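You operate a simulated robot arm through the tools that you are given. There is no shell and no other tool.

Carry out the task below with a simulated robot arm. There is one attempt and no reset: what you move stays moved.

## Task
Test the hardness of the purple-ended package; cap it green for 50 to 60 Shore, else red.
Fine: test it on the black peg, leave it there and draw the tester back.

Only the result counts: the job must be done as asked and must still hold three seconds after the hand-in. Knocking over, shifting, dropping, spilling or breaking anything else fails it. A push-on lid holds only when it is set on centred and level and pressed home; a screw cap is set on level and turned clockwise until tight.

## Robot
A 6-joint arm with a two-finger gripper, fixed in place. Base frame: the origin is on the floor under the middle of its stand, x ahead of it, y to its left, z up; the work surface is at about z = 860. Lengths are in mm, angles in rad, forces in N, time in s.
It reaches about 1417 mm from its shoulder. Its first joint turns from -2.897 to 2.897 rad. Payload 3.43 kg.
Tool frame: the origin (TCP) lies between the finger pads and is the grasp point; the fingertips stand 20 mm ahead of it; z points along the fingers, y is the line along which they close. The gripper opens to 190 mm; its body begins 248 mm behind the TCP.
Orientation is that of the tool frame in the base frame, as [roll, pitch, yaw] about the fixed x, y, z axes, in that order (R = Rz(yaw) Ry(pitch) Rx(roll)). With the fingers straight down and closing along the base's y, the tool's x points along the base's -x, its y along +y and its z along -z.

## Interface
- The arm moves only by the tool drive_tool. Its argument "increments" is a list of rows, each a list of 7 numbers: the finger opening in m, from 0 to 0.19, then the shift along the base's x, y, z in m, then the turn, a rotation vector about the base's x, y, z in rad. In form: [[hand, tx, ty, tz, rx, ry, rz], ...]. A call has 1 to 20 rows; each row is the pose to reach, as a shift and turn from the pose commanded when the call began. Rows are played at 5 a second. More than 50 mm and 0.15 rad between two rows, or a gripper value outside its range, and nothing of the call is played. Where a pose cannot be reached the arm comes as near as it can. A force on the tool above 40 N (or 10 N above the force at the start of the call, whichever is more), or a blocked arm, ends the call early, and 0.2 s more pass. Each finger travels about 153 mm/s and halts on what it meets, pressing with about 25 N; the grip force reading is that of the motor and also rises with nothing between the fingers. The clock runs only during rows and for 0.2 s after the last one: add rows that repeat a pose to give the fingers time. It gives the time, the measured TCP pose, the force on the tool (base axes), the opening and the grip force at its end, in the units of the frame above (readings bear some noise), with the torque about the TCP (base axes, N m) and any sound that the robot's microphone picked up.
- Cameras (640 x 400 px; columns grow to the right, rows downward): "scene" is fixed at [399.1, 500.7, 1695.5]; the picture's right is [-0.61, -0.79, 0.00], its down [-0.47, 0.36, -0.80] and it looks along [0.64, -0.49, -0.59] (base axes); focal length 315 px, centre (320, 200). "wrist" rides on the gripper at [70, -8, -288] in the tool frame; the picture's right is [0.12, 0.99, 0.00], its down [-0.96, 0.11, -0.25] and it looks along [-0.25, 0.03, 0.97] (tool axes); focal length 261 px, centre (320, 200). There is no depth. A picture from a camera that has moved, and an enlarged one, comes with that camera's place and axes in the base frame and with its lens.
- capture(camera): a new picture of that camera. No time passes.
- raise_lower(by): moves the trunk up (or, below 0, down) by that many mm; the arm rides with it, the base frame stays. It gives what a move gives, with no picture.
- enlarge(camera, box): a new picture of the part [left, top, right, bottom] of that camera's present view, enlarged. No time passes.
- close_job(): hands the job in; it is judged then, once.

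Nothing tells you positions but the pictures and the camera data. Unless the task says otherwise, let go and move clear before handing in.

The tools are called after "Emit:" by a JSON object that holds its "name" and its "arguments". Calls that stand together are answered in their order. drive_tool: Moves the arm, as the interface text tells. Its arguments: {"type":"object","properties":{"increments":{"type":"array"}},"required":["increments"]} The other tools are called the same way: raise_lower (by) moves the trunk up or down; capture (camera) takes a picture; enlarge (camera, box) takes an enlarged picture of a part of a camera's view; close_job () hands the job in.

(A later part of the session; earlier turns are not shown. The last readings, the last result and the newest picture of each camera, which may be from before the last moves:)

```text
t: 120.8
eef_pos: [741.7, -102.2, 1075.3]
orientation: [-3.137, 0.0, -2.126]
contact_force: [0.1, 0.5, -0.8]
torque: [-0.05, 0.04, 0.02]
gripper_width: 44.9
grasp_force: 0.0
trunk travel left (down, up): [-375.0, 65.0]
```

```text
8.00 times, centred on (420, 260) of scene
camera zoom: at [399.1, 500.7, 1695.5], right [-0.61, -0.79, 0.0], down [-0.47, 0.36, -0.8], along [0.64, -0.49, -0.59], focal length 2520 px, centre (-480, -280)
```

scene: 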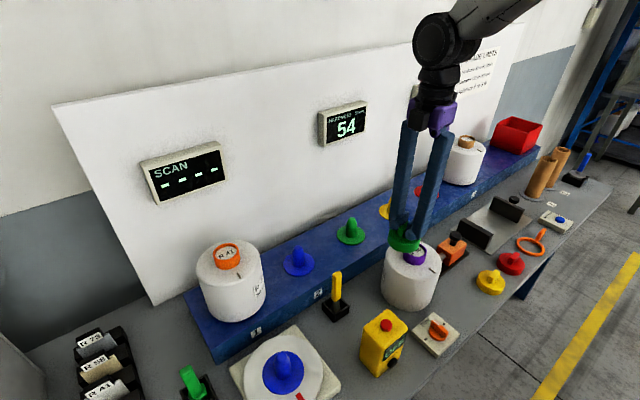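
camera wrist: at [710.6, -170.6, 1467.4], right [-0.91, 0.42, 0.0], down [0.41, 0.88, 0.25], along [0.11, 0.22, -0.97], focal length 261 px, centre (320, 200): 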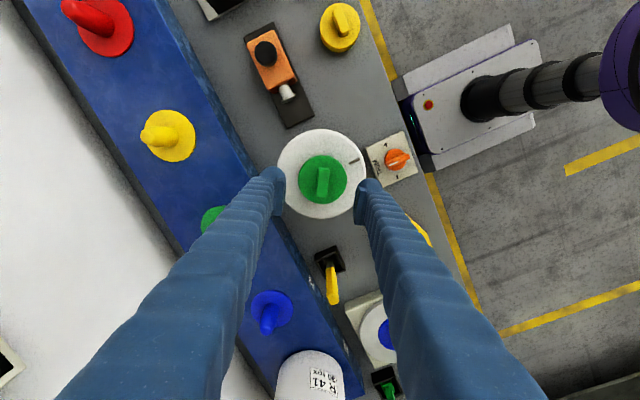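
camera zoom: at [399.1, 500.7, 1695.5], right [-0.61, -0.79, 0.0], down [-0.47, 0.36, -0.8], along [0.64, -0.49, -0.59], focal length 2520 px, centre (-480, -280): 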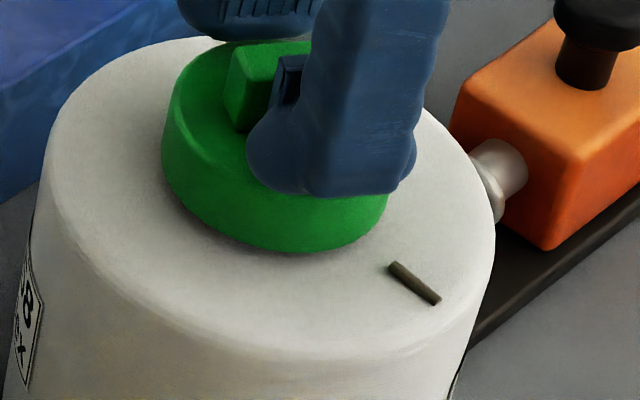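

The body centre is now within about 1 mm of the TCP laterally. I'll close on the tab and then measure the cap against the package again.

Emit:
{"name": "drive_tool", "arguments": {"increments": [[0.03, 0.0, 0.0, 0.0, 0, 0, 0], [0.02, 0.0, 0.0, 0.0, 0, 0, 0], [0.01, 0.0, 0.0, 0.0, 0, 0, 0], [0.005, 0.0, 0.0, 0.0, 0, 0, 0], [0.005, 0.0, 0.0, 0.0, 0, 0, 0]]}}

Emit:
{"name": "drive_tool", "arguments": {"increments": [[0.005, 0.0, 0.0, 0.001, 0, 0, 0], [0.005, 0.0, 0.0, 0.003, 0, 0, 0], [0.005, 0.0, 0.0, 0.003, 0, 0, 0]]}}

Emit:
{"name": "enlarge", "arguments": {"camera": "wrist", "box": [255, 110, 385, 230]}}

Emit:
{"name": "enlarge", "arguments": {"camera": "wrist", "box": [289, 120, 353, 160]}}

Emit:
{"name": "enlarge", "arguments": {"camera": "wrist", "box": [255, 155, 319, 195]}}

Emit:
{"name": "enlarge", "arguments": {"camera": "wrist", "box": [325, 155, 389, 195]}}

```text
t: 122.0
eef_pos: [741.6, -102.6, 1076.3]
orientation: [-3.137, 0.0, -2.126]
contact_force: [0.6, 0.2, 0.3]
torque: [0.0, 0.03, 0.03]
gripper_width: 16.2
grasp_force: 25.8
trunk travel left (down, up): [-375.0, 65.0]
```

```text
t: 122.8
eef_pos: [741.1, -103.2, 1080.6]
orientation: [-3.138, 0.0, -2.125]
contact_force: [-0.1, -0.5, 0.3]
torque: [0.03, 0.02, -0.01]
gripper_width: 16.1
grasp_force: 25.2
trunk travel left (down, up): [-375.0, 65.0]
```

```text
3.33 times, centred on (320, 170) of wrist
camera zoom: at [710.3, -166.3, 1367.9], right [-0.91, 0.42, 0.0], down [0.41, 0.88, 0.25], along [0.11, 0.22, -0.97], focal length 869 px, centre (320, 300)
```

zoom: 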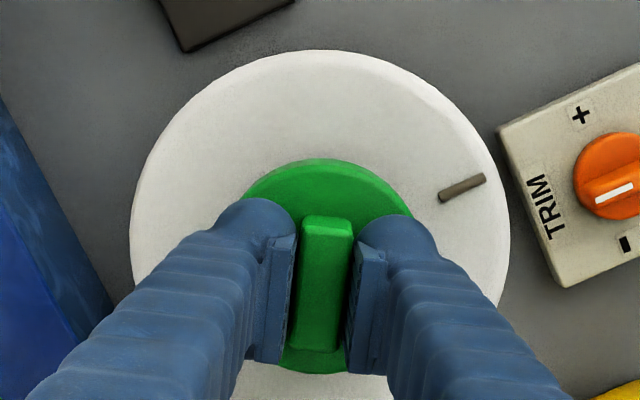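

```text
10.00 times, centred on (321, 140) of wrist
camera zoom: at [710.3, -166.3, 1367.9], right [-0.91, 0.42, 0.0], down [0.41, 0.88, 0.25], along [0.11, 0.22, -0.97], focal length 2606 px, centre (310, 800)
```

zoom: 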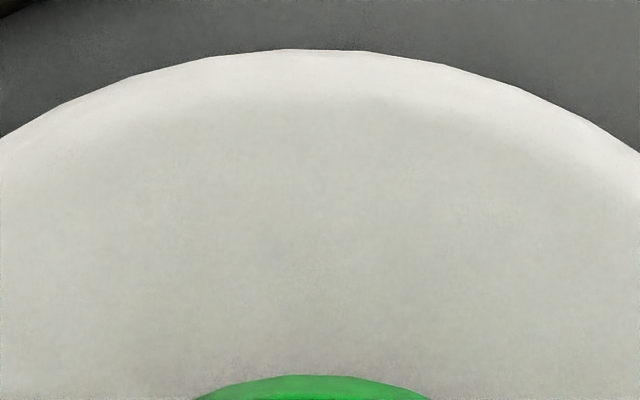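

```text
10.00 times, centred on (287, 175) of wrist
camera zoom: at [710.3, -166.3, 1367.9], right [-0.91, 0.42, 0.0], down [0.41, 0.88, 0.25], along [0.11, 0.22, -0.97], focal length 2606 px, centre (650, 450)
```

zoom: 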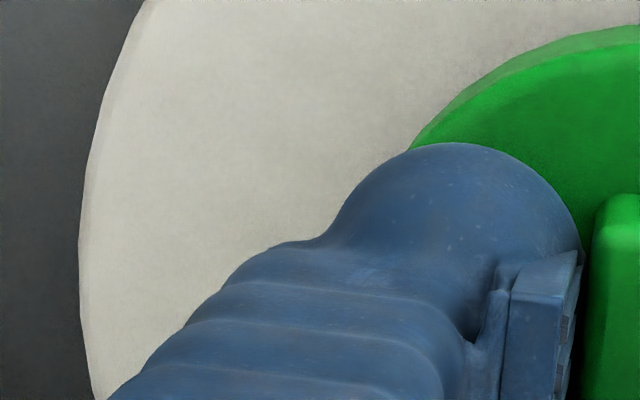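

```text
10.00 times, centred on (357, 175) of wrist
camera zoom: at [710.3, -166.3, 1367.9], right [-0.91, 0.42, 0.0], down [0.41, 0.88, 0.25], along [0.11, 0.22, -0.97], focal length 2606 px, centre (-50, 450)
```

zoom: 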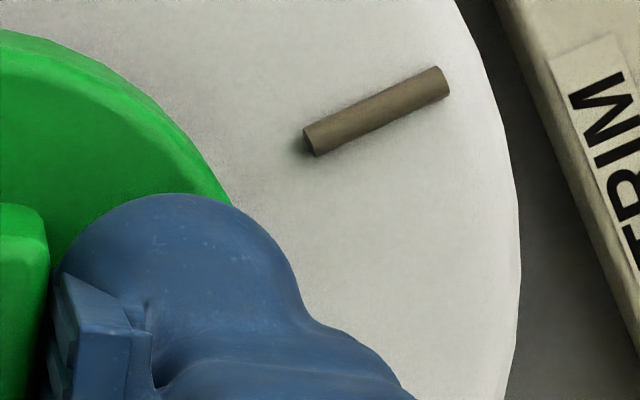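

Laterally the cap and package now agree within 0.1 mm, and the cap is about 0.75 mm forward. I'll shift it back by that, then verify before pressing.

Emit:
{"name": "drive_tool", "arguments": {"increments": [[0.005, -0.0003, -0.0007, 0.0, 0, 0, 0], [0.005, -0.0003, -0.0007, 0.0, 0, 0, 0]]}}

Emit:
{"name": "enlarge", "arguments": {"camera": "wrist", "box": [289, 120, 353, 160]}}

Emit:
{"name": "enlarge", "arguments": {"camera": "wrist", "box": [255, 150, 319, 190]}}

Emit:
{"name": "enlarge", "arguments": {"camera": "wrist", "box": [325, 150, 389, 190]}}

```text
t: 123.4
eef_pos: [741.2, -104.0, 1078.3]
orientation: [-3.136, 0.001, -2.126]
contact_force: [-0.2, -0.7, 0.8]
torque: [0.0, -0.04, -0.03]
gripper_width: 16.1
grasp_force: 24.8
trunk travel left (down, up): [-375.0, 65.0]
```

```text
10.00 times, centred on (321, 140) of wrist
camera zoom: at [710.2, -167.0, 1367.9], right [-0.91, 0.42, 0.0], down [0.41, 0.88, 0.25], along [0.11, 0.22, -0.97], focal length 2606 px, centre (310, 800)
```

zoom: 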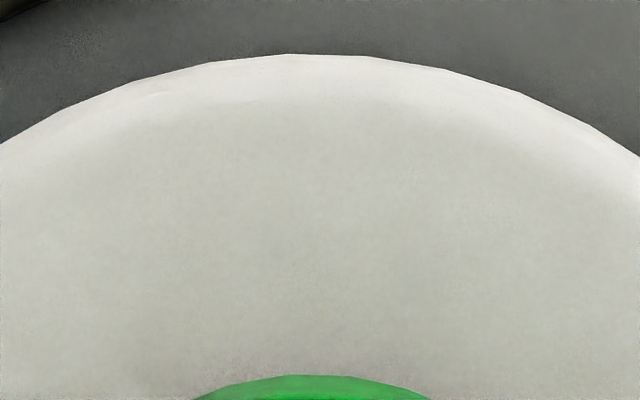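

```text
10.00 times, centred on (287, 170) of wrist
camera zoom: at [710.2, -167.0, 1367.9], right [-0.91, 0.42, 0.0], down [0.41, 0.88, 0.25], along [0.11, 0.22, -0.97], focal length 2606 px, centre (650, 500)
```

zoom: 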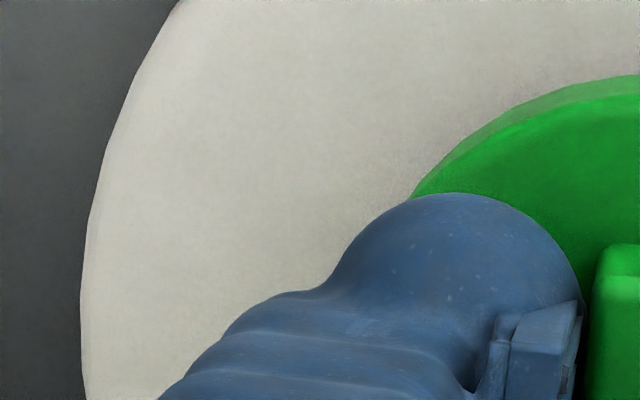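

```text
10.00 times, centred on (357, 170) of wrist
camera zoom: at [710.2, -167.0, 1367.9], right [-0.91, 0.42, 0.0], down [0.41, 0.88, 0.25], along [0.11, 0.22, -0.97], focal length 2606 px, centre (-50, 500)
```

zoom: 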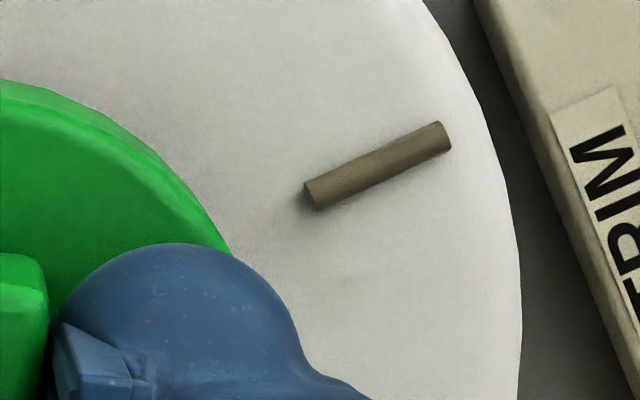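

The cap and package are now concentric within a few tenths of a mm. I'll press down in steps and watch for a click or settling.

Emit:
{"name": "drive_tool", "arguments": {"increments": [[0.005, 0.0, 0.0, -0.001, 0, 0, 0], [0.005, 0.0, 0.0, -0.002, 0, 0, 0], [0.005, 0.0, 0.0, -0.003, 0, 0, 0], [0.005, 0.0, 0.0, -0.004, 0, 0, 0], [0.005, 0.0, 0.0, -0.005, 0, 0, 0], [0.005, 0.0, 0.0, -0.005, 0, 0, 0]]}}

Emit:
{"name": "drive_tool", "arguments": {"increments": [[0.005, 0.0, 0.0, -0.001, 0, 0, 0], [0.005, 0.0, 0.0, -0.002, 0, 0, 0], [0.005, 0.0, 0.0, -0.002, 0, 0, 0]]}}

Emit:
{"name": "drive_tool", "arguments": {"increments": [[0.005, 0.0, 0.0, -0.001, 0, 0, 0], [0.005, 0.0, 0.0, -0.002, 0, 0, 0], [0.005, 0.0, 0.0, -0.002, 0, 0, 0]]}}

Emit:
{"name": "enlarge", "arguments": {"camera": "scene", "box": [395, 235, 445, 285]}}

Emit:
{"name": "enlarge", "arguments": {"camera": "wrist", "box": [255, 110, 385, 230]}}

```text
t: 124.8
eef_pos: [741.8, -102.8, 1074.9]
orientation: [-3.137, 0.0, -2.125]
contact_force: [1.5, -2.1, 12.7]
torque: [-0.09, 0.04, -0.02]
gripper_width: 16.5
grasp_force: 24.6
trunk travel left (down, up): [-375.0, 65.0]
```

```text
t: 125.6
eef_pos: [740.9, -102.1, 1074.3]
orientation: [-3.137, 0.001, -2.127]
contact_force: [6.1, -1.1, 23.6]
torque: [0.02, -0.08, 0.04]
gripper_width: 16.1
grasp_force: 24.5
trunk travel left (down, up): [-375.0, 65.0]
```

```text
t: 126.4
eef_pos: [741.0, -102.7, 1071.1]
orientation: [-3.138, 0.0, -2.125]
contact_force: [3.2, -2.4, 23.9]
torque: [-0.03, -0.06, 0.01]
gripper_width: 16.1
grasp_force: 25.1
trunk travel left (down, up): [-375.0, 65.0]
```

```text
8.00 times, centred on (420, 260) of scene
camera zoom: at [399.1, 500.7, 1695.5], right [-0.61, -0.79, 0.0], down [-0.47, 0.36, -0.8], along [0.64, -0.49, -0.59], focal length 2520 px, centre (-480, -280)
```

zoom: 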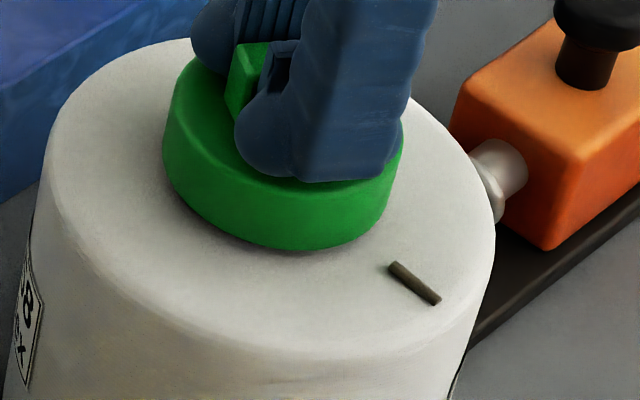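

```text
3.33 times, centred on (320, 170) of wrist
camera zoom: at [708.9, -167.0, 1359.6], right [-0.91, 0.42, 0.0], down [0.41, 0.88, 0.25], along [0.11, 0.22, -0.97], focal length 869 px, centre (320, 300)
```

zoom: 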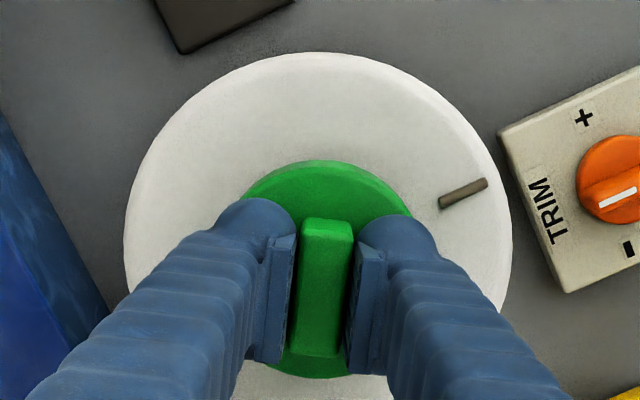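

Emit:
{"name": "drive_tool", "arguments": {"increments": [[0.005, 0.0, 0.0, -0.001, 0, 0, 0], [0.005, 0.0, 0.0, -0.0015, 0, 0, 0], [0.005, 0.0, 0.0, -0.0015, 0, 0, 0]]}}

Emit:
{"name": "drive_tool", "arguments": {"increments": [[0.005, 0.0, 0.0, -0.0005, 0, 0, 0], [0.005, 0.0, 0.0, -0.001, 0, 0, 0], [0.005, 0.0, 0.0, -0.001, 0, 0, 0]]}}

Emit:
{"name": "drive_tool", "arguments": {"increments": [[0.005, 0.0, 0.0, -0.0005, 0, 0, 0], [0.005, 0.0, 0.0, -0.0005, 0, 0, 0]]}}

Emit:
{"name": "enlarge", "arguments": {"camera": "scene", "box": [395, 235, 445, 285]}}

```text
t: 127.2
eef_pos: [741.0, -103.1, 1070.1]
orientation: [-3.134, -0.001, -2.125]
contact_force: [1.1, -1.8, 30.1]
torque: [-0.02, -0.01, -0.01]
gripper_width: 16.1
grasp_force: 25.0
trunk travel left (down, up): [-375.0, 65.0]
```

```text
t: 127.9
eef_pos: [740.6, -103.4, 1069.9]
orientation: [-3.136, -0.001, -2.127]
contact_force: [-7.3, -0.2, 15.6]
torque: [-0.02, 0.2, -0.03]
gripper_width: 16.3
grasp_force: 24.6
trunk travel left (down, up): [-375.0, 65.0]
stopped in row 3: the force on the tool passed its limit at 42 N (the readings are from after the stop); the commanded pose is now the measured one
```

```text
t: 128.5
eef_pos: [741.0, -102.7, 1069.8]
orientation: [-3.134, 0.004, -2.126]
contact_force: [-5.0, 1.2, 23.2]
torque: [0.04, 0.21, -0.01]
gripper_width: 16.0
grasp_force: 24.9
trunk travel left (down, up): [-375.0, 65.0]
```

```text
8.00 times, centred on (420, 260) of scene
camera zoom: at [399.1, 500.7, 1695.5], right [-0.61, -0.79, 0.0], down [-0.47, 0.36, -0.8], along [0.64, -0.49, -0.59], focal length 2520 px, centre (-480, -280)
```

zoom: 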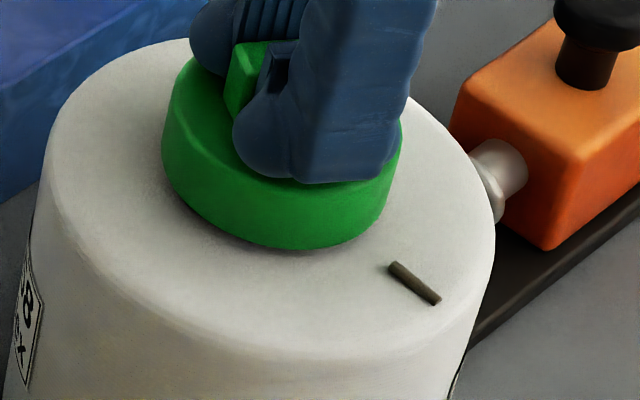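

I'll relax the load and tug lightly again to see if the cap is retained now.

Emit:
{"name": "drive_tool", "arguments": {"increments": [[0.005, 0.0, 0.0, 0.001, 0, 0, 0], [0.005, 0.0, 0.0, 0.002, 0, 0, 0], [0.005, 0.0, 0.0, 0.002, 0, 0, 0]]}}

Emit:
{"name": "drive_tool", "arguments": {"increments": [[0.005, 0.0, 0.0, 0.001, 0, 0, 0], [0.005, 0.0, 0.0, 0.001, 0, 0, 0]]}}

Emit:
{"name": "drive_tool", "arguments": {"increments": [[0.005, 0.0, 0.0, 0.001, 0, 0, 0], [0.005, 0.0, 0.0, 0.001, 0, 0, 0]]}}

Emit:
{"name": "drive_tool", "arguments": {"increments": [[0.005, 0.0, 0.0, 0.001, 0, 0, 0], [0.005, 0.0, 0.0, 0.001, 0, 0, 0]]}}

Emit:
{"name": "enlarge", "arguments": {"camera": "scene", "box": [395, 235, 445, 285]}}

```text
t: 129.3
eef_pos: [741.2, -102.7, 1071.3]
orientation: [-3.136, 0.0, -2.126]
contact_force: [-4.5, -0.2, 9.4]
torque: [0.01, 0.12, -0.01]
gripper_width: 16.1
grasp_force: 24.7
trunk travel left (down, up): [-375.0, 65.0]
```

```text
t: 129.9
eef_pos: [742.0, -104.3, 1072.3]
orientation: [-3.137, 0.0, -2.125]
contact_force: [-0.4, 0.9, 0.3]
torque: [0.0, 0.01, 0.0]
gripper_width: 16.0
grasp_force: 25.0
trunk travel left (down, up): [-375.0, 65.0]
```

```text
t: 130.5
eef_pos: [742.9, -104.5, 1072.3]
orientation: [-3.136, 0.0, -2.126]
contact_force: [0.5, -0.5, 0.0]
torque: [0.01, 0.02, 0.0]
gripper_width: 16.4
grasp_force: 24.4
trunk travel left (down, up): [-375.0, 65.0]
```

```text
t: 131.1
eef_pos: [741.9, -103.7, 1072.7]
orientation: [-3.137, 0.001, -2.125]
contact_force: [0.6, 0.1, 0.1]
torque: [0.0, -0.03, -0.01]
gripper_width: 16.1
grasp_force: 25.0
trunk travel left (down, up): [-375.0, 65.0]
```

```text
8.00 times, centred on (420, 260) of scene
camera zoom: at [399.1, 500.7, 1695.5], right [-0.61, -0.79, 0.0], down [-0.47, 0.36, -0.8], along [0.64, -0.49, -0.59], focal length 2520 px, centre (-480, -280)
```

zoom: 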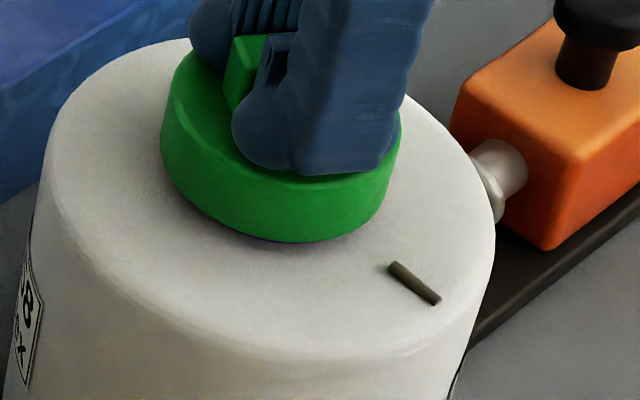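

The cap still lifts freely. Before trying anything else, I'll probe gently sideways to find how much clearance the cap has on the ring, and so find the ring's true centre by touch.

Emit:
{"name": "drive_tool", "arguments": {"increments": [[0.005, 0.001, 0.0, 0.0, 0, 0, 0], [0.005, 0.001, 0.0, 0.0, 0, 0, 0]]}}

Emit:
{"name": "drive_tool", "arguments": {"increments": [[0.005, 0.001, 0.0, 0.0, 0, 0, 0], [0.005, 0.001, 0.0, 0.0, 0, 0, 0]]}}

Emit:
{"name": "enlarge", "arguments": {"camera": "wrist", "box": [255, 110, 385, 230]}}

```text
t: 131.7
eef_pos: [744.0, -102.7, 1072.3]
orientation: [-3.135, 0.0, -2.127]
contact_force: [-0.5, 0.0, 0.2]
torque: [0.0, 0.01, -0.01]
gripper_width: 15.9
grasp_force: 25.1
trunk travel left (down, up): [-375.0, 65.0]
```

```text
t: 132.3
eef_pos: [743.1, -102.4, 1073.1]
orientation: [-3.136, 0.0, -2.124]
contact_force: [0.3, -0.6, -0.5]
torque: [0.03, -0.02, 0.01]
gripper_width: 16.2
grasp_force: 25.1
trunk travel left (down, up): [-375.0, 65.0]
```

```text
3.33 times, centred on (320, 170) of wrist
camera zoom: at [712.9, -166.5, 1361.8], right [-0.91, 0.42, 0.0], down [0.41, 0.88, 0.25], along [0.11, 0.22, -0.97], focal length 869 px, centre (320, 300)
```

zoom: 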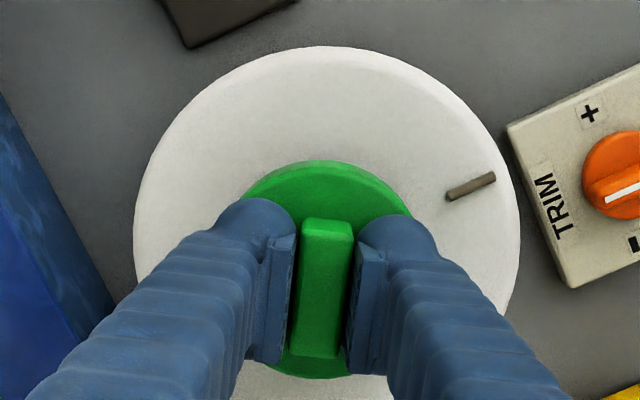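

No contact after 2 mm and the cap is already about 3 mm off the axis, so the clearance is large. I'll continue probing carefully.

Emit:
{"name": "drive_tool", "arguments": {"increments": [[0.005, 0.001, 0.0, 0.0, 0, 0, 0], [0.005, 0.001, 0.0, 0.0, 0, 0, 0]]}}

Emit:
{"name": "drive_tool", "arguments": {"increments": [[0.005, 0.001, 0.0, 0.0, 0, 0, 0], [0.005, 0.001, 0.0, 0.0, 0, 0, 0]]}}

Emit:
{"name": "drive_tool", "arguments": {"increments": [[0.005, 0.001, 0.0, 0.0, 0, 0, 0], [0.005, 0.001, 0.0, 0.0, 0, 0, 0]]}}

Emit:
{"name": "enlarge", "arguments": {"camera": "wrist", "box": [255, 110, 385, 230]}}

Emit:
{"name": "enlarge", "arguments": {"camera": "scene", "box": [395, 235, 445, 285]}}

```text
t: 132.9
eef_pos: [744.7, -102.5, 1073.1]
orientation: [-3.137, 0.0, -2.126]
contact_force: [0.0, 0.1, 0.4]
torque: [-0.01, 0.01, 0.0]
gripper_width: 16.2
grasp_force: 24.7
trunk travel left (down, up): [-375.0, 65.0]
```

```text
t: 133.5
eef_pos: [745.9, -103.3, 1072.6]
orientation: [-3.138, 0.0, -2.127]
contact_force: [-1.0, -0.5, 0.1]
torque: [0.03, 0.03, -0.02]
gripper_width: 16.4
grasp_force: 25.2
trunk travel left (down, up): [-375.0, 65.0]
```

```text
t: 134.1
eef_pos: [746.2, -103.4, 1072.9]
orientation: [-3.137, 0.001, -2.125]
contact_force: [-4.1, 0.1, 0.9]
torque: [-0.01, 0.14, -0.03]
gripper_width: 16.2
grasp_force: 24.6
trunk travel left (down, up): [-375.0, 65.0]
```

```text
3.33 times, centred on (320, 170) of wrist
camera zoom: at [715.4, -166.9, 1361.4], right [-0.91, 0.42, 0.0], down [0.41, 0.88, 0.25], along [0.11, 0.22, -0.97], focal length 869 px, centre (320, 300)
```

zoom: 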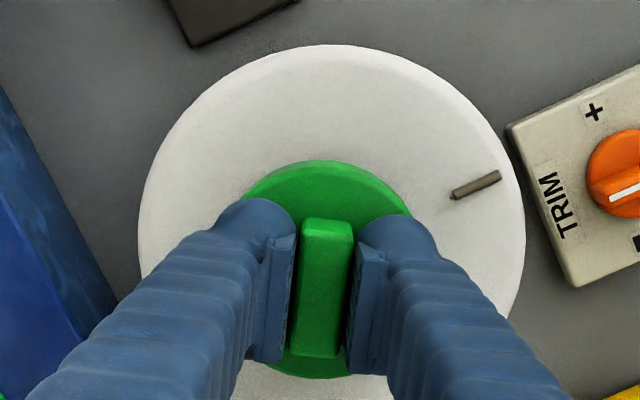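

```text
8.00 times, centred on (420, 260) of scene
camera zoom: at [399.1, 500.7, 1695.5], right [-0.61, -0.79, 0.0], down [-0.47, 0.36, -0.8], along [0.64, -0.49, -0.59], focal length 2520 px, centre (-480, -280)
```

zoom: 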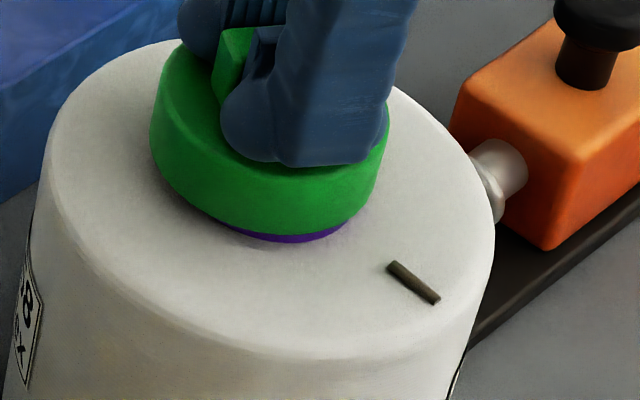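

Contact comes at about 5.7 mm off-axis in +x. I'll probe the other way (-x) to find the opposite limit and get the true centre.

Emit:
{"name": "drive_tool", "arguments": {"increments": [[0.005, -0.002, 0.0, 0.0, 0, 0, 0], [0.005, -0.004, 0.0, 0.0, 0, 0, 0], [0.005, -0.006, 0.0, 0.0, 0, 0, 0], [0.005, -0.007, 0.0, 0.0, 0, 0, 0], [0.005, -0.007, 0.0, 0.0, 0, 0, 0]]}}

Emit:
{"name": "drive_tool", "arguments": {"increments": [[0.005, -0.001, 0.0, 0.0, 0, 0, 0], [0.005, -0.001, 0.0, 0.0, 0, 0, 0]]}}

Emit:
{"name": "drive_tool", "arguments": {"increments": [[0.005, -0.001, 0.0, 0.0, 0, 0, 0], [0.005, -0.001, 0.0, 0.0, 0, 0, 0]]}}

Emit:
{"name": "enlarge", "arguments": {"camera": "wrist", "box": [255, 110, 385, 230]}}

```text
t: 135.3
eef_pos: [739.9, -103.3, 1071.7]
orientation: [-3.137, -0.001, -2.126]
contact_force: [-0.2, -0.4, -0.4]
torque: [-0.04, 0.0, 0.03]
gripper_width: 16.3
grasp_force: 25.0
trunk travel left (down, up): [-375.0, 65.0]
```

```text
t: 135.9
eef_pos: [739.3, -103.3, 1073.7]
orientation: [-3.138, 0.001, -2.127]
contact_force: [-0.3, 0.4, -0.7]
torque: [0.0, 0.0, 0.03]
gripper_width: 16.3
grasp_force: 25.0
trunk travel left (down, up): [-375.0, 65.0]
```

```text
t: 136.5
eef_pos: [737.7, -101.9, 1074.2]
orientation: [-3.139, 0.0, -2.128]
contact_force: [0.5, 0.3, 0.0]
torque: [-0.02, -0.02, 0.0]
gripper_width: 16.3
grasp_force: 25.2
trunk travel left (down, up): [-375.0, 65.0]
```

```text
3.33 times, centred on (320, 170) of wrist
camera zoom: at [706.8, -166.4, 1362.3], right [-0.91, 0.42, 0.0], down [0.41, 0.88, 0.25], along [0.11, 0.22, -0.97], focal length 869 px, centre (320, 300)
```

zoom: 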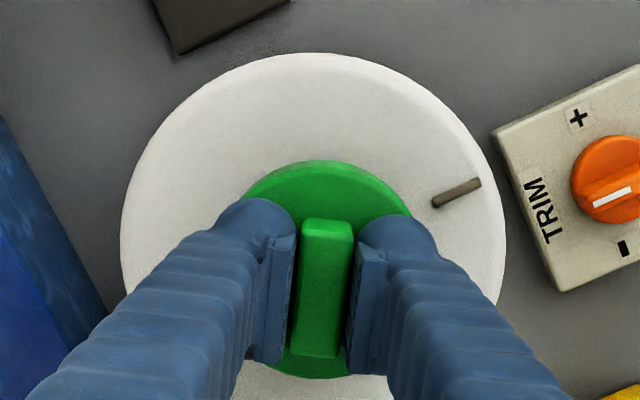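

Emit:
{"name": "drive_tool", "arguments": {"increments": [[0.005, -0.001, 0.0, 0.0, 0, 0, 0], [0.005, -0.001, 0.0, 0.0, 0, 0, 0]]}}

Emit:
{"name": "drive_tool", "arguments": {"increments": [[0.005, -0.001, 0.0, 0.0, 0, 0, 0], [0.005, -0.001, 0.0, 0.0, 0, 0, 0]]}}

Emit:
{"name": "drive_tool", "arguments": {"increments": [[0.005, -0.001, 0.0, 0.0, 0, 0, 0], [0.005, -0.001, 0.0, 0.0, 0, 0, 0]]}}

Emit:
{"name": "enlarge", "arguments": {"camera": "wrist", "box": [255, 110, 385, 230]}}

```text
t: 137.1
eef_pos: [738.5, -103.4, 1073.5]
orientation: [-3.141, 0.0, -2.126]
contact_force: [0.0, 0.1, -1.0]
torque: [0.01, 0.03, 0.01]
gripper_width: 15.9
grasp_force: 25.0
trunk travel left (down, up): [-375.0, 65.0]
```

```text
t: 137.7
eef_pos: [736.2, -101.9, 1074.1]
orientation: [-3.136, -0.001, -2.126]
contact_force: [-0.7, 0.2, -0.5]
torque: [0.01, 0.02, -0.01]
gripper_width: 16.1
grasp_force: 25.2
trunk travel left (down, up): [-375.0, 65.0]
```

```text
t: 138.3
eef_pos: [736.0, -103.0, 1074.1]
orientation: [-3.138, 0.0, -2.125]
contact_force: [2.5, -0.1, 0.1]
torque: [0.01, -0.12, 0.0]
gripper_width: 15.8
grasp_force: 24.8
trunk travel left (down, up): [-375.0, 65.0]
```

```text
3.33 times, centred on (320, 170) of wrist
camera zoom: at [704.3, -167.2, 1362.8], right [-0.91, 0.42, -0.01], down [0.41, 0.88, 0.25], along [0.11, 0.22, -0.97], focal length 869 px, centre (320, 300)
```

zoom: 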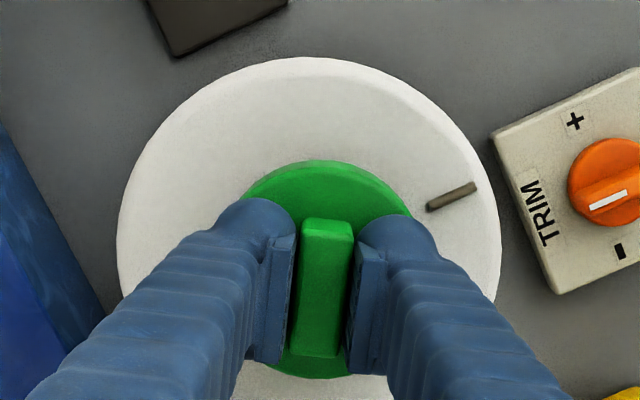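

The x limits are at camera x = 704.3 and 715.4, so the centre is 709.85. Now I'll return to the x centre and probe along y.

Emit:
{"name": "drive_tool", "arguments": {"increments": [[0.005, 0.002, 0.0, 0.0, 0, 0, 0], [0.005, 0.004, 0.0, 0.0, 0, 0, 0], [0.005, 0.0055, 0.0, 0.0, 0, 0, 0], [0.005, 0.0055, 0.002, 0.0, 0, 0, 0], [0.005, 0.0055, 0.004, 0.0, 0, 0, 0], [0.005, 0.0055, 0.004, 0.0, 0, 0, 0]]}}

Emit:
{"name": "drive_tool", "arguments": {"increments": [[0.005, 0.0, 0.001, 0.0, 0, 0, 0], [0.005, 0.0, 0.001, 0.0, 0, 0, 0]]}}

Emit:
{"name": "drive_tool", "arguments": {"increments": [[0.005, 0.0, 0.001, 0.0, 0, 0, 0], [0.005, 0.0, 0.001, 0.0, 0, 0, 0]]}}

Emit:
{"name": "enlarge", "arguments": {"camera": "wrist", "box": [255, 110, 385, 230]}}

```text
t: 139.7
eef_pos: [740.9, -98.7, 1072.3]
orientation: [-3.137, 0.001, -2.127]
contact_force: [-0.8, -0.6, -0.8]
torque: [-0.03, 0.0, 0.02]
gripper_width: 16.1
grasp_force: 25.0
trunk travel left (down, up): [-375.0, 65.0]
```

```text
t: 140.3
eef_pos: [740.3, -99.8, 1072.5]
orientation: [-3.139, -0.001, -2.126]
contact_force: [-0.3, -1.0, 0.4]
torque: [-0.06, 0.02, -0.03]
gripper_width: 16.4
grasp_force: 24.5
trunk travel left (down, up): [-375.0, 65.0]
```

```text
t: 140.9
eef_pos: [739.3, -99.1, 1073.7]
orientation: [-3.138, 0.0, -2.126]
contact_force: [-0.1, -2.3, 0.0]
torque: [-0.06, 0.01, 0.03]
gripper_width: 16.4
grasp_force: 25.3
trunk travel left (down, up): [-375.0, 65.0]
```

```text
3.33 times, centred on (320, 170) of wrist
camera zoom: at [709.1, -162.2, 1361.5], right [-0.91, 0.42, 0.0], down [0.41, 0.88, 0.25], along [0.11, 0.22, -0.97], focal length 869 px, centre (320, 300)
```

zoom: 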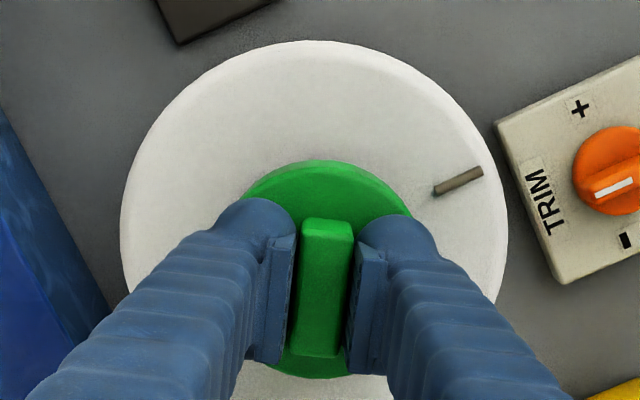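

The +y limit is at camera y = -162.2. Now I'll probe the -y limit.

Emit:
{"name": "drive_tool", "arguments": {"increments": [[0.005, 0.0005, -0.002, 0.0, 0, 0, 0], [0.005, 0.0007, -0.004, 0.0, 0, 0, 0], [0.005, 0.0007, -0.006, 0.0, 0, 0, 0], [0.005, 0.0007, -0.008, 0.0, 0, 0, 0], [0.005, 0.0007, -0.009, 0.0, 0, 0, 0], [0.005, 0.0007, -0.009, 0.0, 0, 0, 0]]}}

Emit:
{"name": "drive_tool", "arguments": {"increments": [[0.005, 0.0, -0.001, 0.0, 0, 0, 0], [0.005, 0.0, -0.001, 0.0, 0, 0, 0]]}}

Emit:
{"name": "drive_tool", "arguments": {"increments": [[0.005, 0.0, -0.001, 0.0, 0, 0, 0], [0.005, 0.0, -0.001, 0.0, 0, 0, 0]]}}

Emit:
{"name": "enlarge", "arguments": {"camera": "wrist", "box": [255, 110, 385, 230]}}

```text
t: 142.3
eef_pos: [741.3, -106.1, 1073.4]
orientation: [-3.138, 0.0, -2.127]
contact_force: [0.1, 0.2, 0.0]
torque: [0.05, -0.05, -0.02]
gripper_width: 16.3
grasp_force: 24.8
trunk travel left (down, up): [-375.0, 65.0]
```

```text
t: 142.9
eef_pos: [741.7, -107.0, 1073.9]
orientation: [-3.138, 0.0, -2.126]
contact_force: [-0.4, -0.3, 0.3]
torque: [-0.01, 0.03, 0.03]
gripper_width: 16.3
grasp_force: 25.0
trunk travel left (down, up): [-375.0, 65.0]
```

```text
t: 143.5
eef_pos: [741.2, -108.3, 1073.8]
orientation: [-3.138, -0.001, -2.126]
contact_force: [-0.1, -0.1, -0.5]
torque: [0.01, 0.03, 0.0]
gripper_width: 16.1
grasp_force: 25.1
trunk travel left (down, up): [-375.0, 65.0]
```

```text
3.33 times, centred on (320, 170) of wrist
camera zoom: at [709.6, -171.8, 1361.8], right [-0.91, 0.42, 0.0], down [0.41, 0.88, 0.25], along [0.11, 0.22, -0.97], focal length 869 px, centre (320, 300)
```

zoom: 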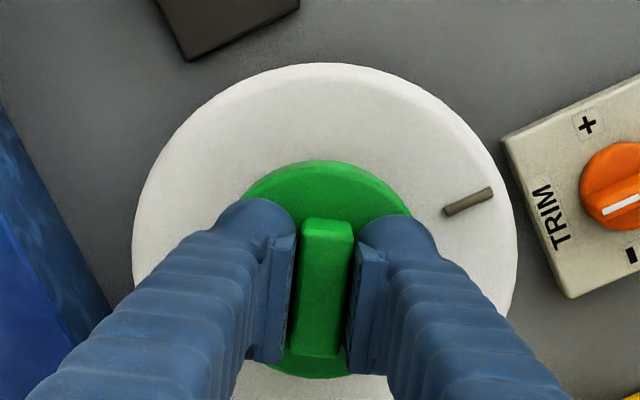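

Emit:
{"name": "drive_tool", "arguments": {"increments": [[0.005, 0.0, -0.001, 0.0, 0, 0, 0], [0.005, 0.0, -0.001, 0.0, 0, 0, 0]]}}

Emit:
{"name": "drive_tool", "arguments": {"increments": [[0.005, 0.0, -0.001, 0.0, 0, 0, 0], [0.005, 0.0, -0.001, 0.0, 0, 0, 0]]}}

Emit:
{"name": "drive_tool", "arguments": {"increments": [[0.005, 0.0, -0.0005, 0.0, 0, 0, 0], [0.005, 0.0, -0.0005, 0.0, 0, 0, 0]]}}

Emit:
{"name": "enlarge", "arguments": {"camera": "wrist", "box": [255, 110, 385, 230]}}

```text
t: 144.1
eef_pos: [742.0, -108.5, 1072.5]
orientation: [-3.136, 0.0, -2.127]
contact_force: [0.2, -1.0, 0.6]
torque: [-0.01, -0.02, -0.02]
gripper_width: 16.0
grasp_force: 25.1
trunk travel left (down, up): [-375.0, 65.0]
```

```text
t: 144.7
eef_pos: [741.3, -110.0, 1072.3]
orientation: [-3.137, 0.002, -2.124]
contact_force: [0.6, 4.5, 2.5]
torque: [0.24, -0.03, -0.01]
gripper_width: 16.1
grasp_force: 24.9
trunk travel left (down, up): [-375.0, 65.0]
```

```text
t: 145.3
eef_pos: [741.7, -110.0, 1072.6]
orientation: [-3.136, -0.001, -2.126]
contact_force: [1.4, 4.3, 1.0]
torque: [0.2, -0.03, 0.0]
gripper_width: 16.4
grasp_force: 25.5
trunk travel left (down, up): [-375.0, 65.0]
```

```text
3.33 times, centred on (320, 170) of wrist
camera zoom: at [709.6, -174.2, 1361.2], right [-0.91, 0.42, 0.0], down [0.41, 0.88, 0.25], along [0.11, 0.22, -0.97], focal length 869 px, centre (320, 300)
```

zoom: 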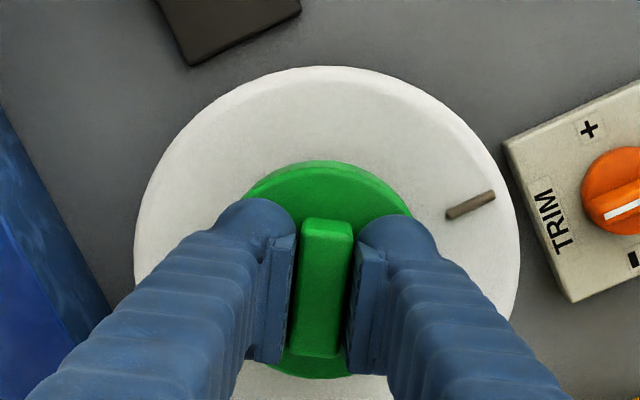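

The y limits are -162.2 and -173.7, so the ring's centre corresponds to camera (709.85, -168.0). The fit is loose, about 5.6 mm radially. I'll centre on that, set the cap down with light pressure, and then try a larger clockwise turn while watching torque and height.

Emit:
{"name": "drive_tool", "arguments": {"increments": [[0.005, 0.0, 0.002, 0.0, 0, 0, 0], [0.005, 0.0002, 0.004, 0.0, 0, 0, 0], [0.005, 0.0002, 0.006, 0.0, 0, 0, 0], [0.005, 0.0002, 0.006, 0.0, 0, 0, 0]]}}

Emit:
{"name": "capture", "arguments": {"camera": "wrist"}}

```text
t: 146.3
eef_pos: [740.0, -103.7, 1072.7]
orientation: [-3.137, -0.001, -2.125]
contact_force: [-0.3, -0.4, -0.7]
torque: [-0.02, 0.01, 0.04]
gripper_width: 16.1
grasp_force: 25.3
trunk travel left (down, up): [-375.0, 65.0]
```

```text
taken
camera wrist: at [709.8, -168.8, 1361.2], right [-0.91, 0.42, 0.0], down [0.41, 0.88, 0.25], along [0.11, 0.22, -0.97], focal length 261 px, centre (320, 200)
```

wrist: 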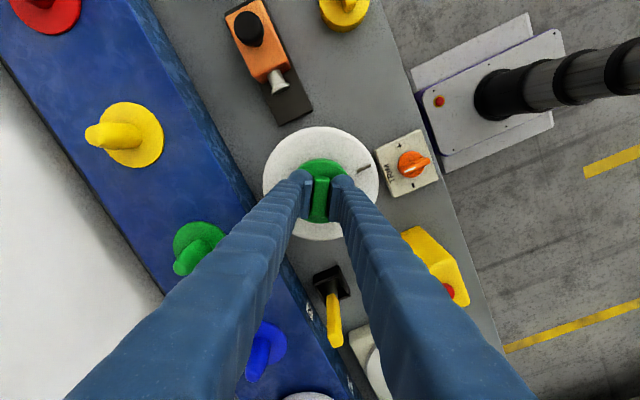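

Emit:
{"name": "drive_tool", "arguments": {"increments": [[0.005, 0.0, 0.0008, -0.001, 0, 0, 0], [0.005, 0.0, 0.0008, -0.002, 0, 0, 0], [0.005, 0.0, 0.0008, -0.003, 0, 0, 0], [0.005, 0.0, 0.0008, -0.003, 0, 0, 0]]}}

Emit:
{"name": "enlarge", "arguments": {"camera": "wrist", "box": [255, 110, 385, 230]}}

Emit:
{"name": "enlarge", "arguments": {"camera": "scene", "box": [395, 235, 445, 285]}}

```text
t: 147.3
eef_pos: [740.7, -105.3, 1070.4]
orientation: [-3.137, 0.001, -2.126]
contact_force: [0.5, 0.1, 8.3]
torque: [0.01, 0.05, 0.04]
gripper_width: 16.1
grasp_force: 25.4
trunk travel left (down, up): [-375.0, 65.0]
```

```text
3.33 times, centred on (320, 170) of wrist
camera zoom: at [709.4, -168.4, 1359.3], right [-0.91, 0.42, -0.01], down [0.41, 0.88, 0.25], along [0.11, 0.22, -0.97], focal length 869 px, centre (320, 300)
```

zoom: 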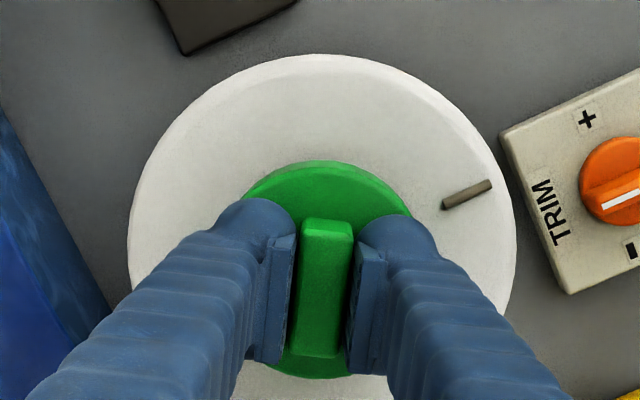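

```text
8.00 times, centred on (420, 260) of scene
camera zoom: at [399.1, 500.7, 1695.5], right [-0.61, -0.79, 0.0], down [-0.47, 0.36, -0.8], along [0.64, -0.49, -0.59], focal length 2520 px, centre (-480, -280)
```

zoom: 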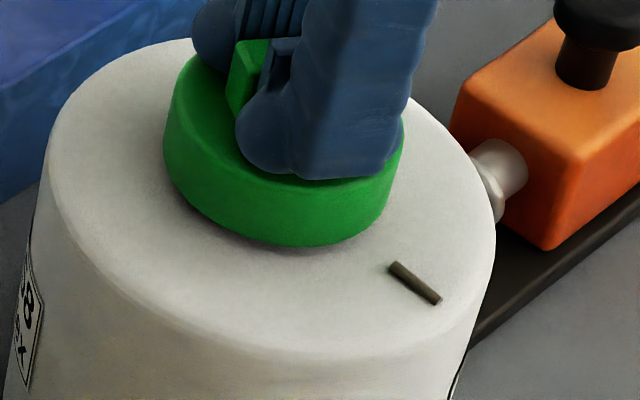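

It is centred within about 0.5 mm with 8 N on it. Now I'll turn clockwise about 1.3 rad and see.

Emit:
{"name": "drive_tool", "arguments": {"increments": [[0.005, 0.0, 0.0, 0.0, 0, 0, -0.14], [0.005, 0.0, 0.0, 0.0, 0, 0, -0.28], [0.005, 0.0, 0.0, 0.0, 0, 0, -0.42], [0.005, 0.0, 0.0, 0.0, 0, 0, -0.56], [0.005, 0.0, 0.0, 0.0, 0, 0, -0.7], [0.005, 0.0, 0.0, 0.0, 0, 0, -0.84], [0.005, 0.0, 0.0, 0.0, 0, 0, -0.98], [0.005, 0.0, 0.0, 0.0, 0, 0, -1.12], [0.005, 0.0, 0.0, 0.0, 0, 0, -1.2]]}}

Emit:
{"name": "enlarge", "arguments": {"camera": "wrist", "box": [255, 110, 385, 230]}}

Emit:
{"name": "enlarge", "arguments": {"camera": "scene", "box": [395, 235, 445, 285]}}

```text
t: 149.3
eef_pos: [741.3, -103.7, 1070.4]
orientation: [-3.135, 0.002, 2.954]
contact_force: [-0.5, -0.2, 13.3]
torque: [0.03, -0.03, 0.07]
gripper_width: 16.1
grasp_force: 25.0
trunk travel left (down, up): [-375.0, 65.0]
```

```text
3.33 times, centred on (320, 170) of wrist
camera zoom: at [670.1, -97.7, 1359.0], right [0.07, 1.0, -0.01], down [0.97, -0.06, 0.25], along [0.25, -0.02, -0.97], focal length 869 px, centre (320, 300)
```

zoom: 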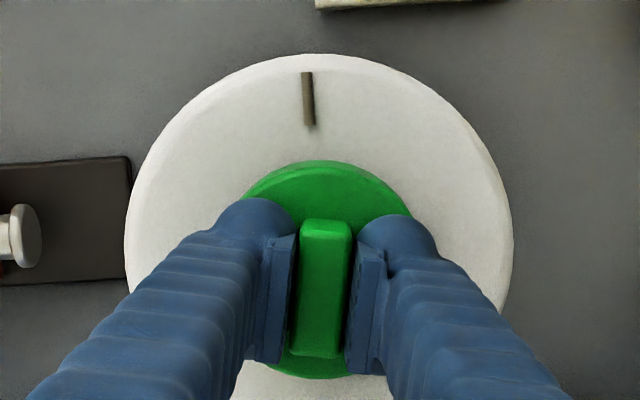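

```text
8.00 times, centred on (420, 260) of scene
camera zoom: at [399.1, 500.7, 1695.5], right [-0.61, -0.79, 0.0], down [-0.47, 0.36, -0.8], along [0.64, -0.49, -0.59], focal length 2520 px, centre (-480, -280)
```

zoom: 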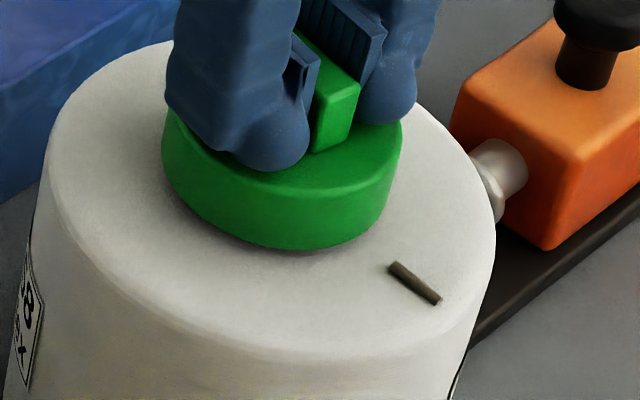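

The torque is only about 0.07 N m, which is like sliding friction. I'll tug gently to see whether it has engaged.

Emit:
{"name": "drive_tool", "arguments": {"increments": [[0.005, 0.0, 0.0, 0.001, 0, 0, 0], [0.005, 0.0, 0.0, 0.002, 0, 0, 0], [0.005, 0.0, 0.0, 0.002, 0, 0, 0]]}}

Emit:
{"name": "drive_tool", "arguments": {"increments": [[0.005, 0.0, 0.0, 0.001, 0, 0, 0], [0.005, 0.0, 0.0, 0.002, 0, 0, 0], [0.005, 0.0, 0.0, 0.002, 0, 0, 0]]}}

Emit:
{"name": "enlarge", "arguments": {"camera": "scene", "box": [395, 235, 445, 285]}}

```text
t: 150.1
eef_pos: [742.1, -103.8, 1071.6]
orientation: [-3.136, 0.0, 2.957]
contact_force: [0.6, -0.9, -0.7]
torque: [0.0, 0.01, -0.01]
gripper_width: 16.1
grasp_force: 25.6
trunk travel left (down, up): [-375.0, 65.0]
```

```text
t: 150.9
eef_pos: [741.6, -104.7, 1074.6]
orientation: [-3.136, 0.0, 2.955]
contact_force: [0.3, -0.6, -0.2]
torque: [-0.02, 0.0, 0.01]
gripper_width: 16.5
grasp_force: 24.6
trunk travel left (down, up): [-375.0, 65.0]
```

```text
8.00 times, centred on (420, 260) of scene
camera zoom: at [399.1, 500.7, 1695.5], right [-0.61, -0.79, 0.0], down [-0.47, 0.36, -0.8], along [0.64, -0.49, -0.59], focal length 2520 px, centre (-480, -280)
```

zoom: 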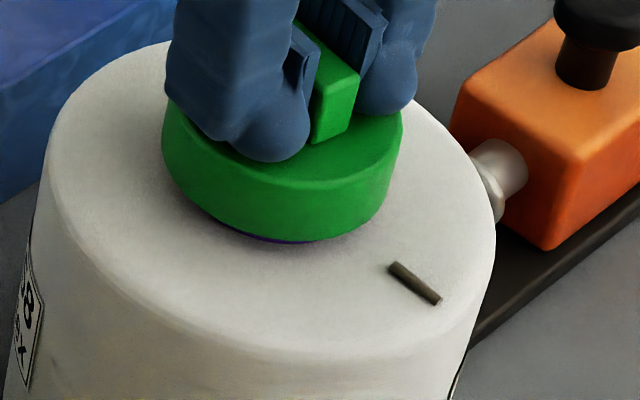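

It still lifts freely, so it's not threaded; it looks like a plain loose-fitting cap. I'll re-centre it as well as touch and vision allow, press it down firmly, and then check how it sits once released.

Emit:
{"name": "drive_tool", "arguments": {"increments": [[0.005, 0.0004, -0.0006, 0.0, 0, 0, 0], [0.005, 0.0008, -0.0012, 0.0, 0, 0, 0], [0.005, 0.0008, -0.0012, 0.0, 0, 0, 0]]}}

Emit:
{"name": "enlarge", "arguments": {"camera": "wrist", "box": [255, 110, 385, 230]}}

Emit:
{"name": "enlarge", "arguments": {"camera": "scene", "box": [400, 240, 440, 276]}}

```text
t: 151.7
eef_pos: [743.3, -104.4, 1074.4]
orientation: [-3.138, -0.001, 2.956]
contact_force: [0.2, 0.0, 0.0]
torque: [0.0, 0.0, 0.03]
gripper_width: 16.1
grasp_force: 25.5
trunk travel left (down, up): [-375.0, 65.0]
```

```text
3.33 times, centred on (320, 170) of wrist
camera zoom: at [672.0, -99.3, 1363.3], right [0.07, 1.0, -0.01], down [0.97, -0.06, 0.25], along [0.25, -0.02, -0.97], focal length 869 px, centre (320, 300)
```

zoom: 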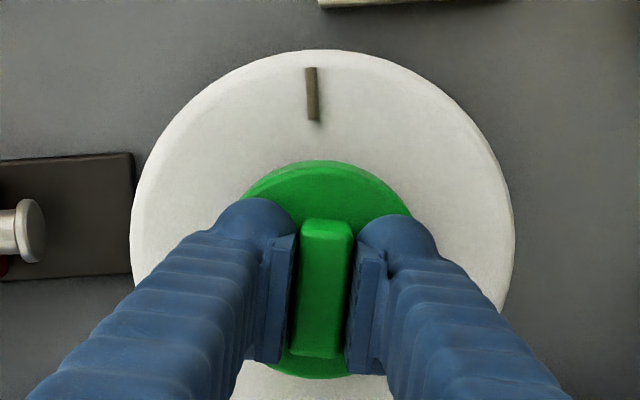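

```text
11.11 times, centred on (420, 258) of scene
camera zoom: at [399.1, 500.7, 1695.5], right [-0.61, -0.79, 0.0], down [-0.47, 0.36, -0.8], along [0.64, -0.49, -0.59], focal length 3500 px, centre (-791, -444)
```

zoom: 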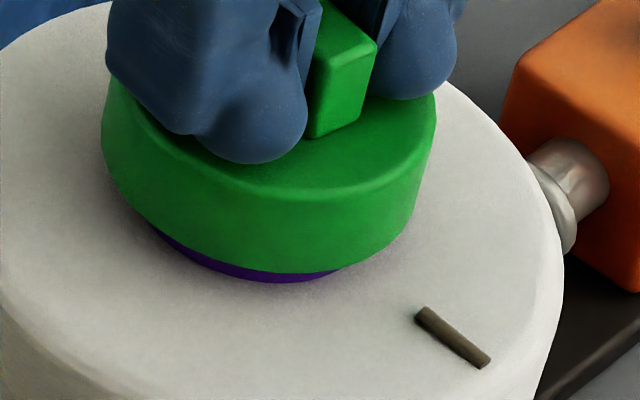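

Emit:
{"name": "drive_tool", "arguments": {"increments": [[0.005, -0.001, 0.0003, 0.0, 0, 0, 0], [0.005, -0.001, 0.0003, -0.001, 0, 0, 0], [0.005, -0.001, 0.0003, -0.002, 0, 0, 0], [0.005, -0.001, 0.0003, -0.003, 0, 0, 0], [0.005, -0.001, 0.0003, -0.004, 0, 0, 0], [0.005, -0.001, 0.0003, -0.004, 0, 0, 0]]}}

Emit:
{"name": "drive_tool", "arguments": {"increments": [[0.005, 0.0, 0.0, -0.001, 0, 0, 0], [0.005, 0.0, 0.0, -0.0015, 0, 0, 0], [0.005, 0.0, 0.0, -0.0015, 0, 0, 0]]}}

Emit:
{"name": "enlarge", "arguments": {"camera": "wrist", "box": [255, 110, 385, 230]}}

```text
t: 153.1
eef_pos: [741.0, -105.0, 1070.5]
orientation: [-3.137, 0.002, 2.955]
contact_force: [2.9, -2.1, 11.0]
torque: [0.03, -0.05, -0.02]
gripper_width: 16.3
grasp_force: 25.1
trunk travel left (down, up): [-375.0, 65.0]
```

```text
t: 153.9
eef_pos: [741.1, -105.8, 1069.6]
orientation: [-3.138, 0.003, 2.958]
contact_force: [3.6, 2.3, 28.2]
torque: [0.08, 0.01, -0.01]
gripper_width: 16.1
grasp_force: 25.0
trunk travel left (down, up): [-375.0, 65.0]
```

```text
3.33 times, centred on (320, 170) of wrist
camera zoom: at [668.7, -99.2, 1358.6], right [0.07, 1.0, -0.01], down [0.97, -0.06, 0.25], along [0.25, -0.02, -0.97], focal length 869 px, centre (320, 300)
```

zoom: 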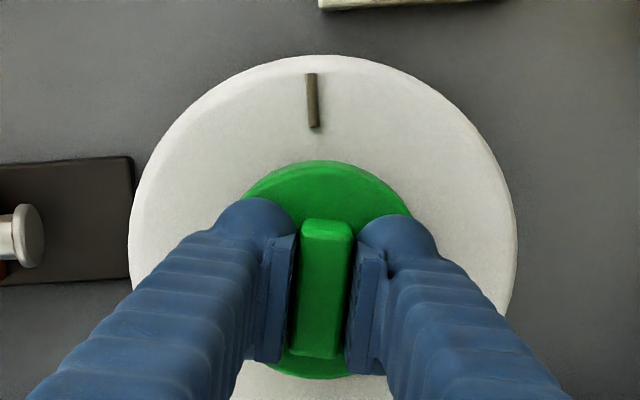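

Emit:
{"name": "drive_tool", "arguments": {"increments": [[0.005, 0.0, 0.0, -0.0005, 0, 0, 0], [0.005, 0.0, 0.0, -0.0005, 0, 0, 0], [0.005, 0.0, 0.0, -0.0005, 0, 0, 0], [0.005, 0.0, 0.0, -0.0005, 0, 0, 0], [0.005, 0.0, 0.0, -0.0005, 0, 0, 0]]}}

Emit:
{"name": "enlarge", "arguments": {"camera": "scene", "box": [400, 240, 440, 276]}}

```text
t: 155.1
eef_pos: [740.3, -104.5, 1069.7]
orientation: [-3.136, 0.0, 2.957]
contact_force: [4.0, -0.4, 36.9]
torque: [0.14, -0.06, 0.0]
gripper_width: 16.3
grasp_force: 25.1
trunk travel left (down, up): [-375.0, 65.0]
```

```text
11.11 times, centred on (420, 258) of scene
camera zoom: at [399.1, 500.7, 1695.5], right [-0.61, -0.79, 0.0], down [-0.47, 0.36, -0.8], along [0.64, -0.49, -0.59], focal length 3500 px, centre (-791, -444)
```

zoom: 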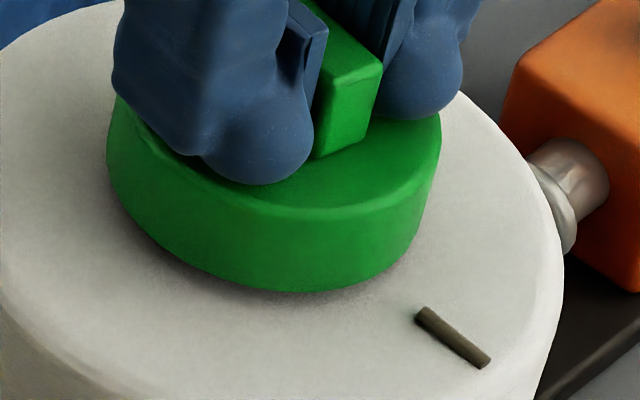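

Emit:
{"name": "drive_tool", "arguments": {"increments": [[0.005, 0.0, 0.0, 0.001, 0, 0, 0], [0.005, 0.0, 0.0, 0.002, 0, 0, 0], [0.005, 0.0, 0.0, 0.0035, 0, 0, 0], [0.005, 0.0, 0.0, 0.0035, 0, 0, 0]]}}

Emit:
{"name": "drive_tool", "arguments": {"increments": [[0.005, 0.0, 0.0, 0.001, 0, 0, 0], [0.005, 0.0, 0.0, 0.002, 0, 0, 0], [0.005, 0.0, 0.0, 0.002, 0, 0, 0]]}}

Emit:
{"name": "enlarge", "arguments": {"camera": "scene", "box": [400, 240, 440, 276]}}

```text
t: 156.1
eef_pos: [738.8, -104.6, 1071.1]
orientation: [-3.136, -0.003, 2.957]
contact_force: [0.6, -2.2, 6.0]
torque: [-0.02, -0.05, -0.01]
gripper_width: 16.3
grasp_force: 24.7
trunk travel left (down, up): [-375.0, 65.0]
```

```text
t: 156.9
eef_pos: [741.1, -105.1, 1074.3]
orientation: [-3.137, 0.0, 2.956]
contact_force: [-0.1, 0.6, -0.2]
torque: [0.0, -0.05, 0.0]
gripper_width: 16.1
grasp_force: 25.3
trunk travel left (down, up): [-375.0, 65.0]
```

```text
11.11 times, centred on (420, 258) of scene
camera zoom: at [399.1, 500.7, 1695.5], right [-0.61, -0.79, 0.0], down [-0.47, 0.36, -0.8], along [0.64, -0.49, -0.59], focal length 3500 px, centre (-791, -444)
```

zoom: 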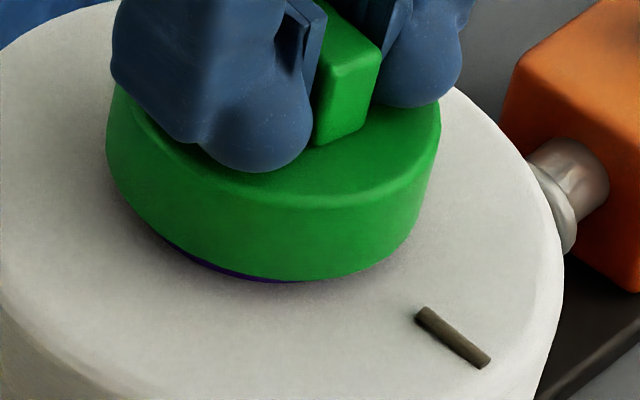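

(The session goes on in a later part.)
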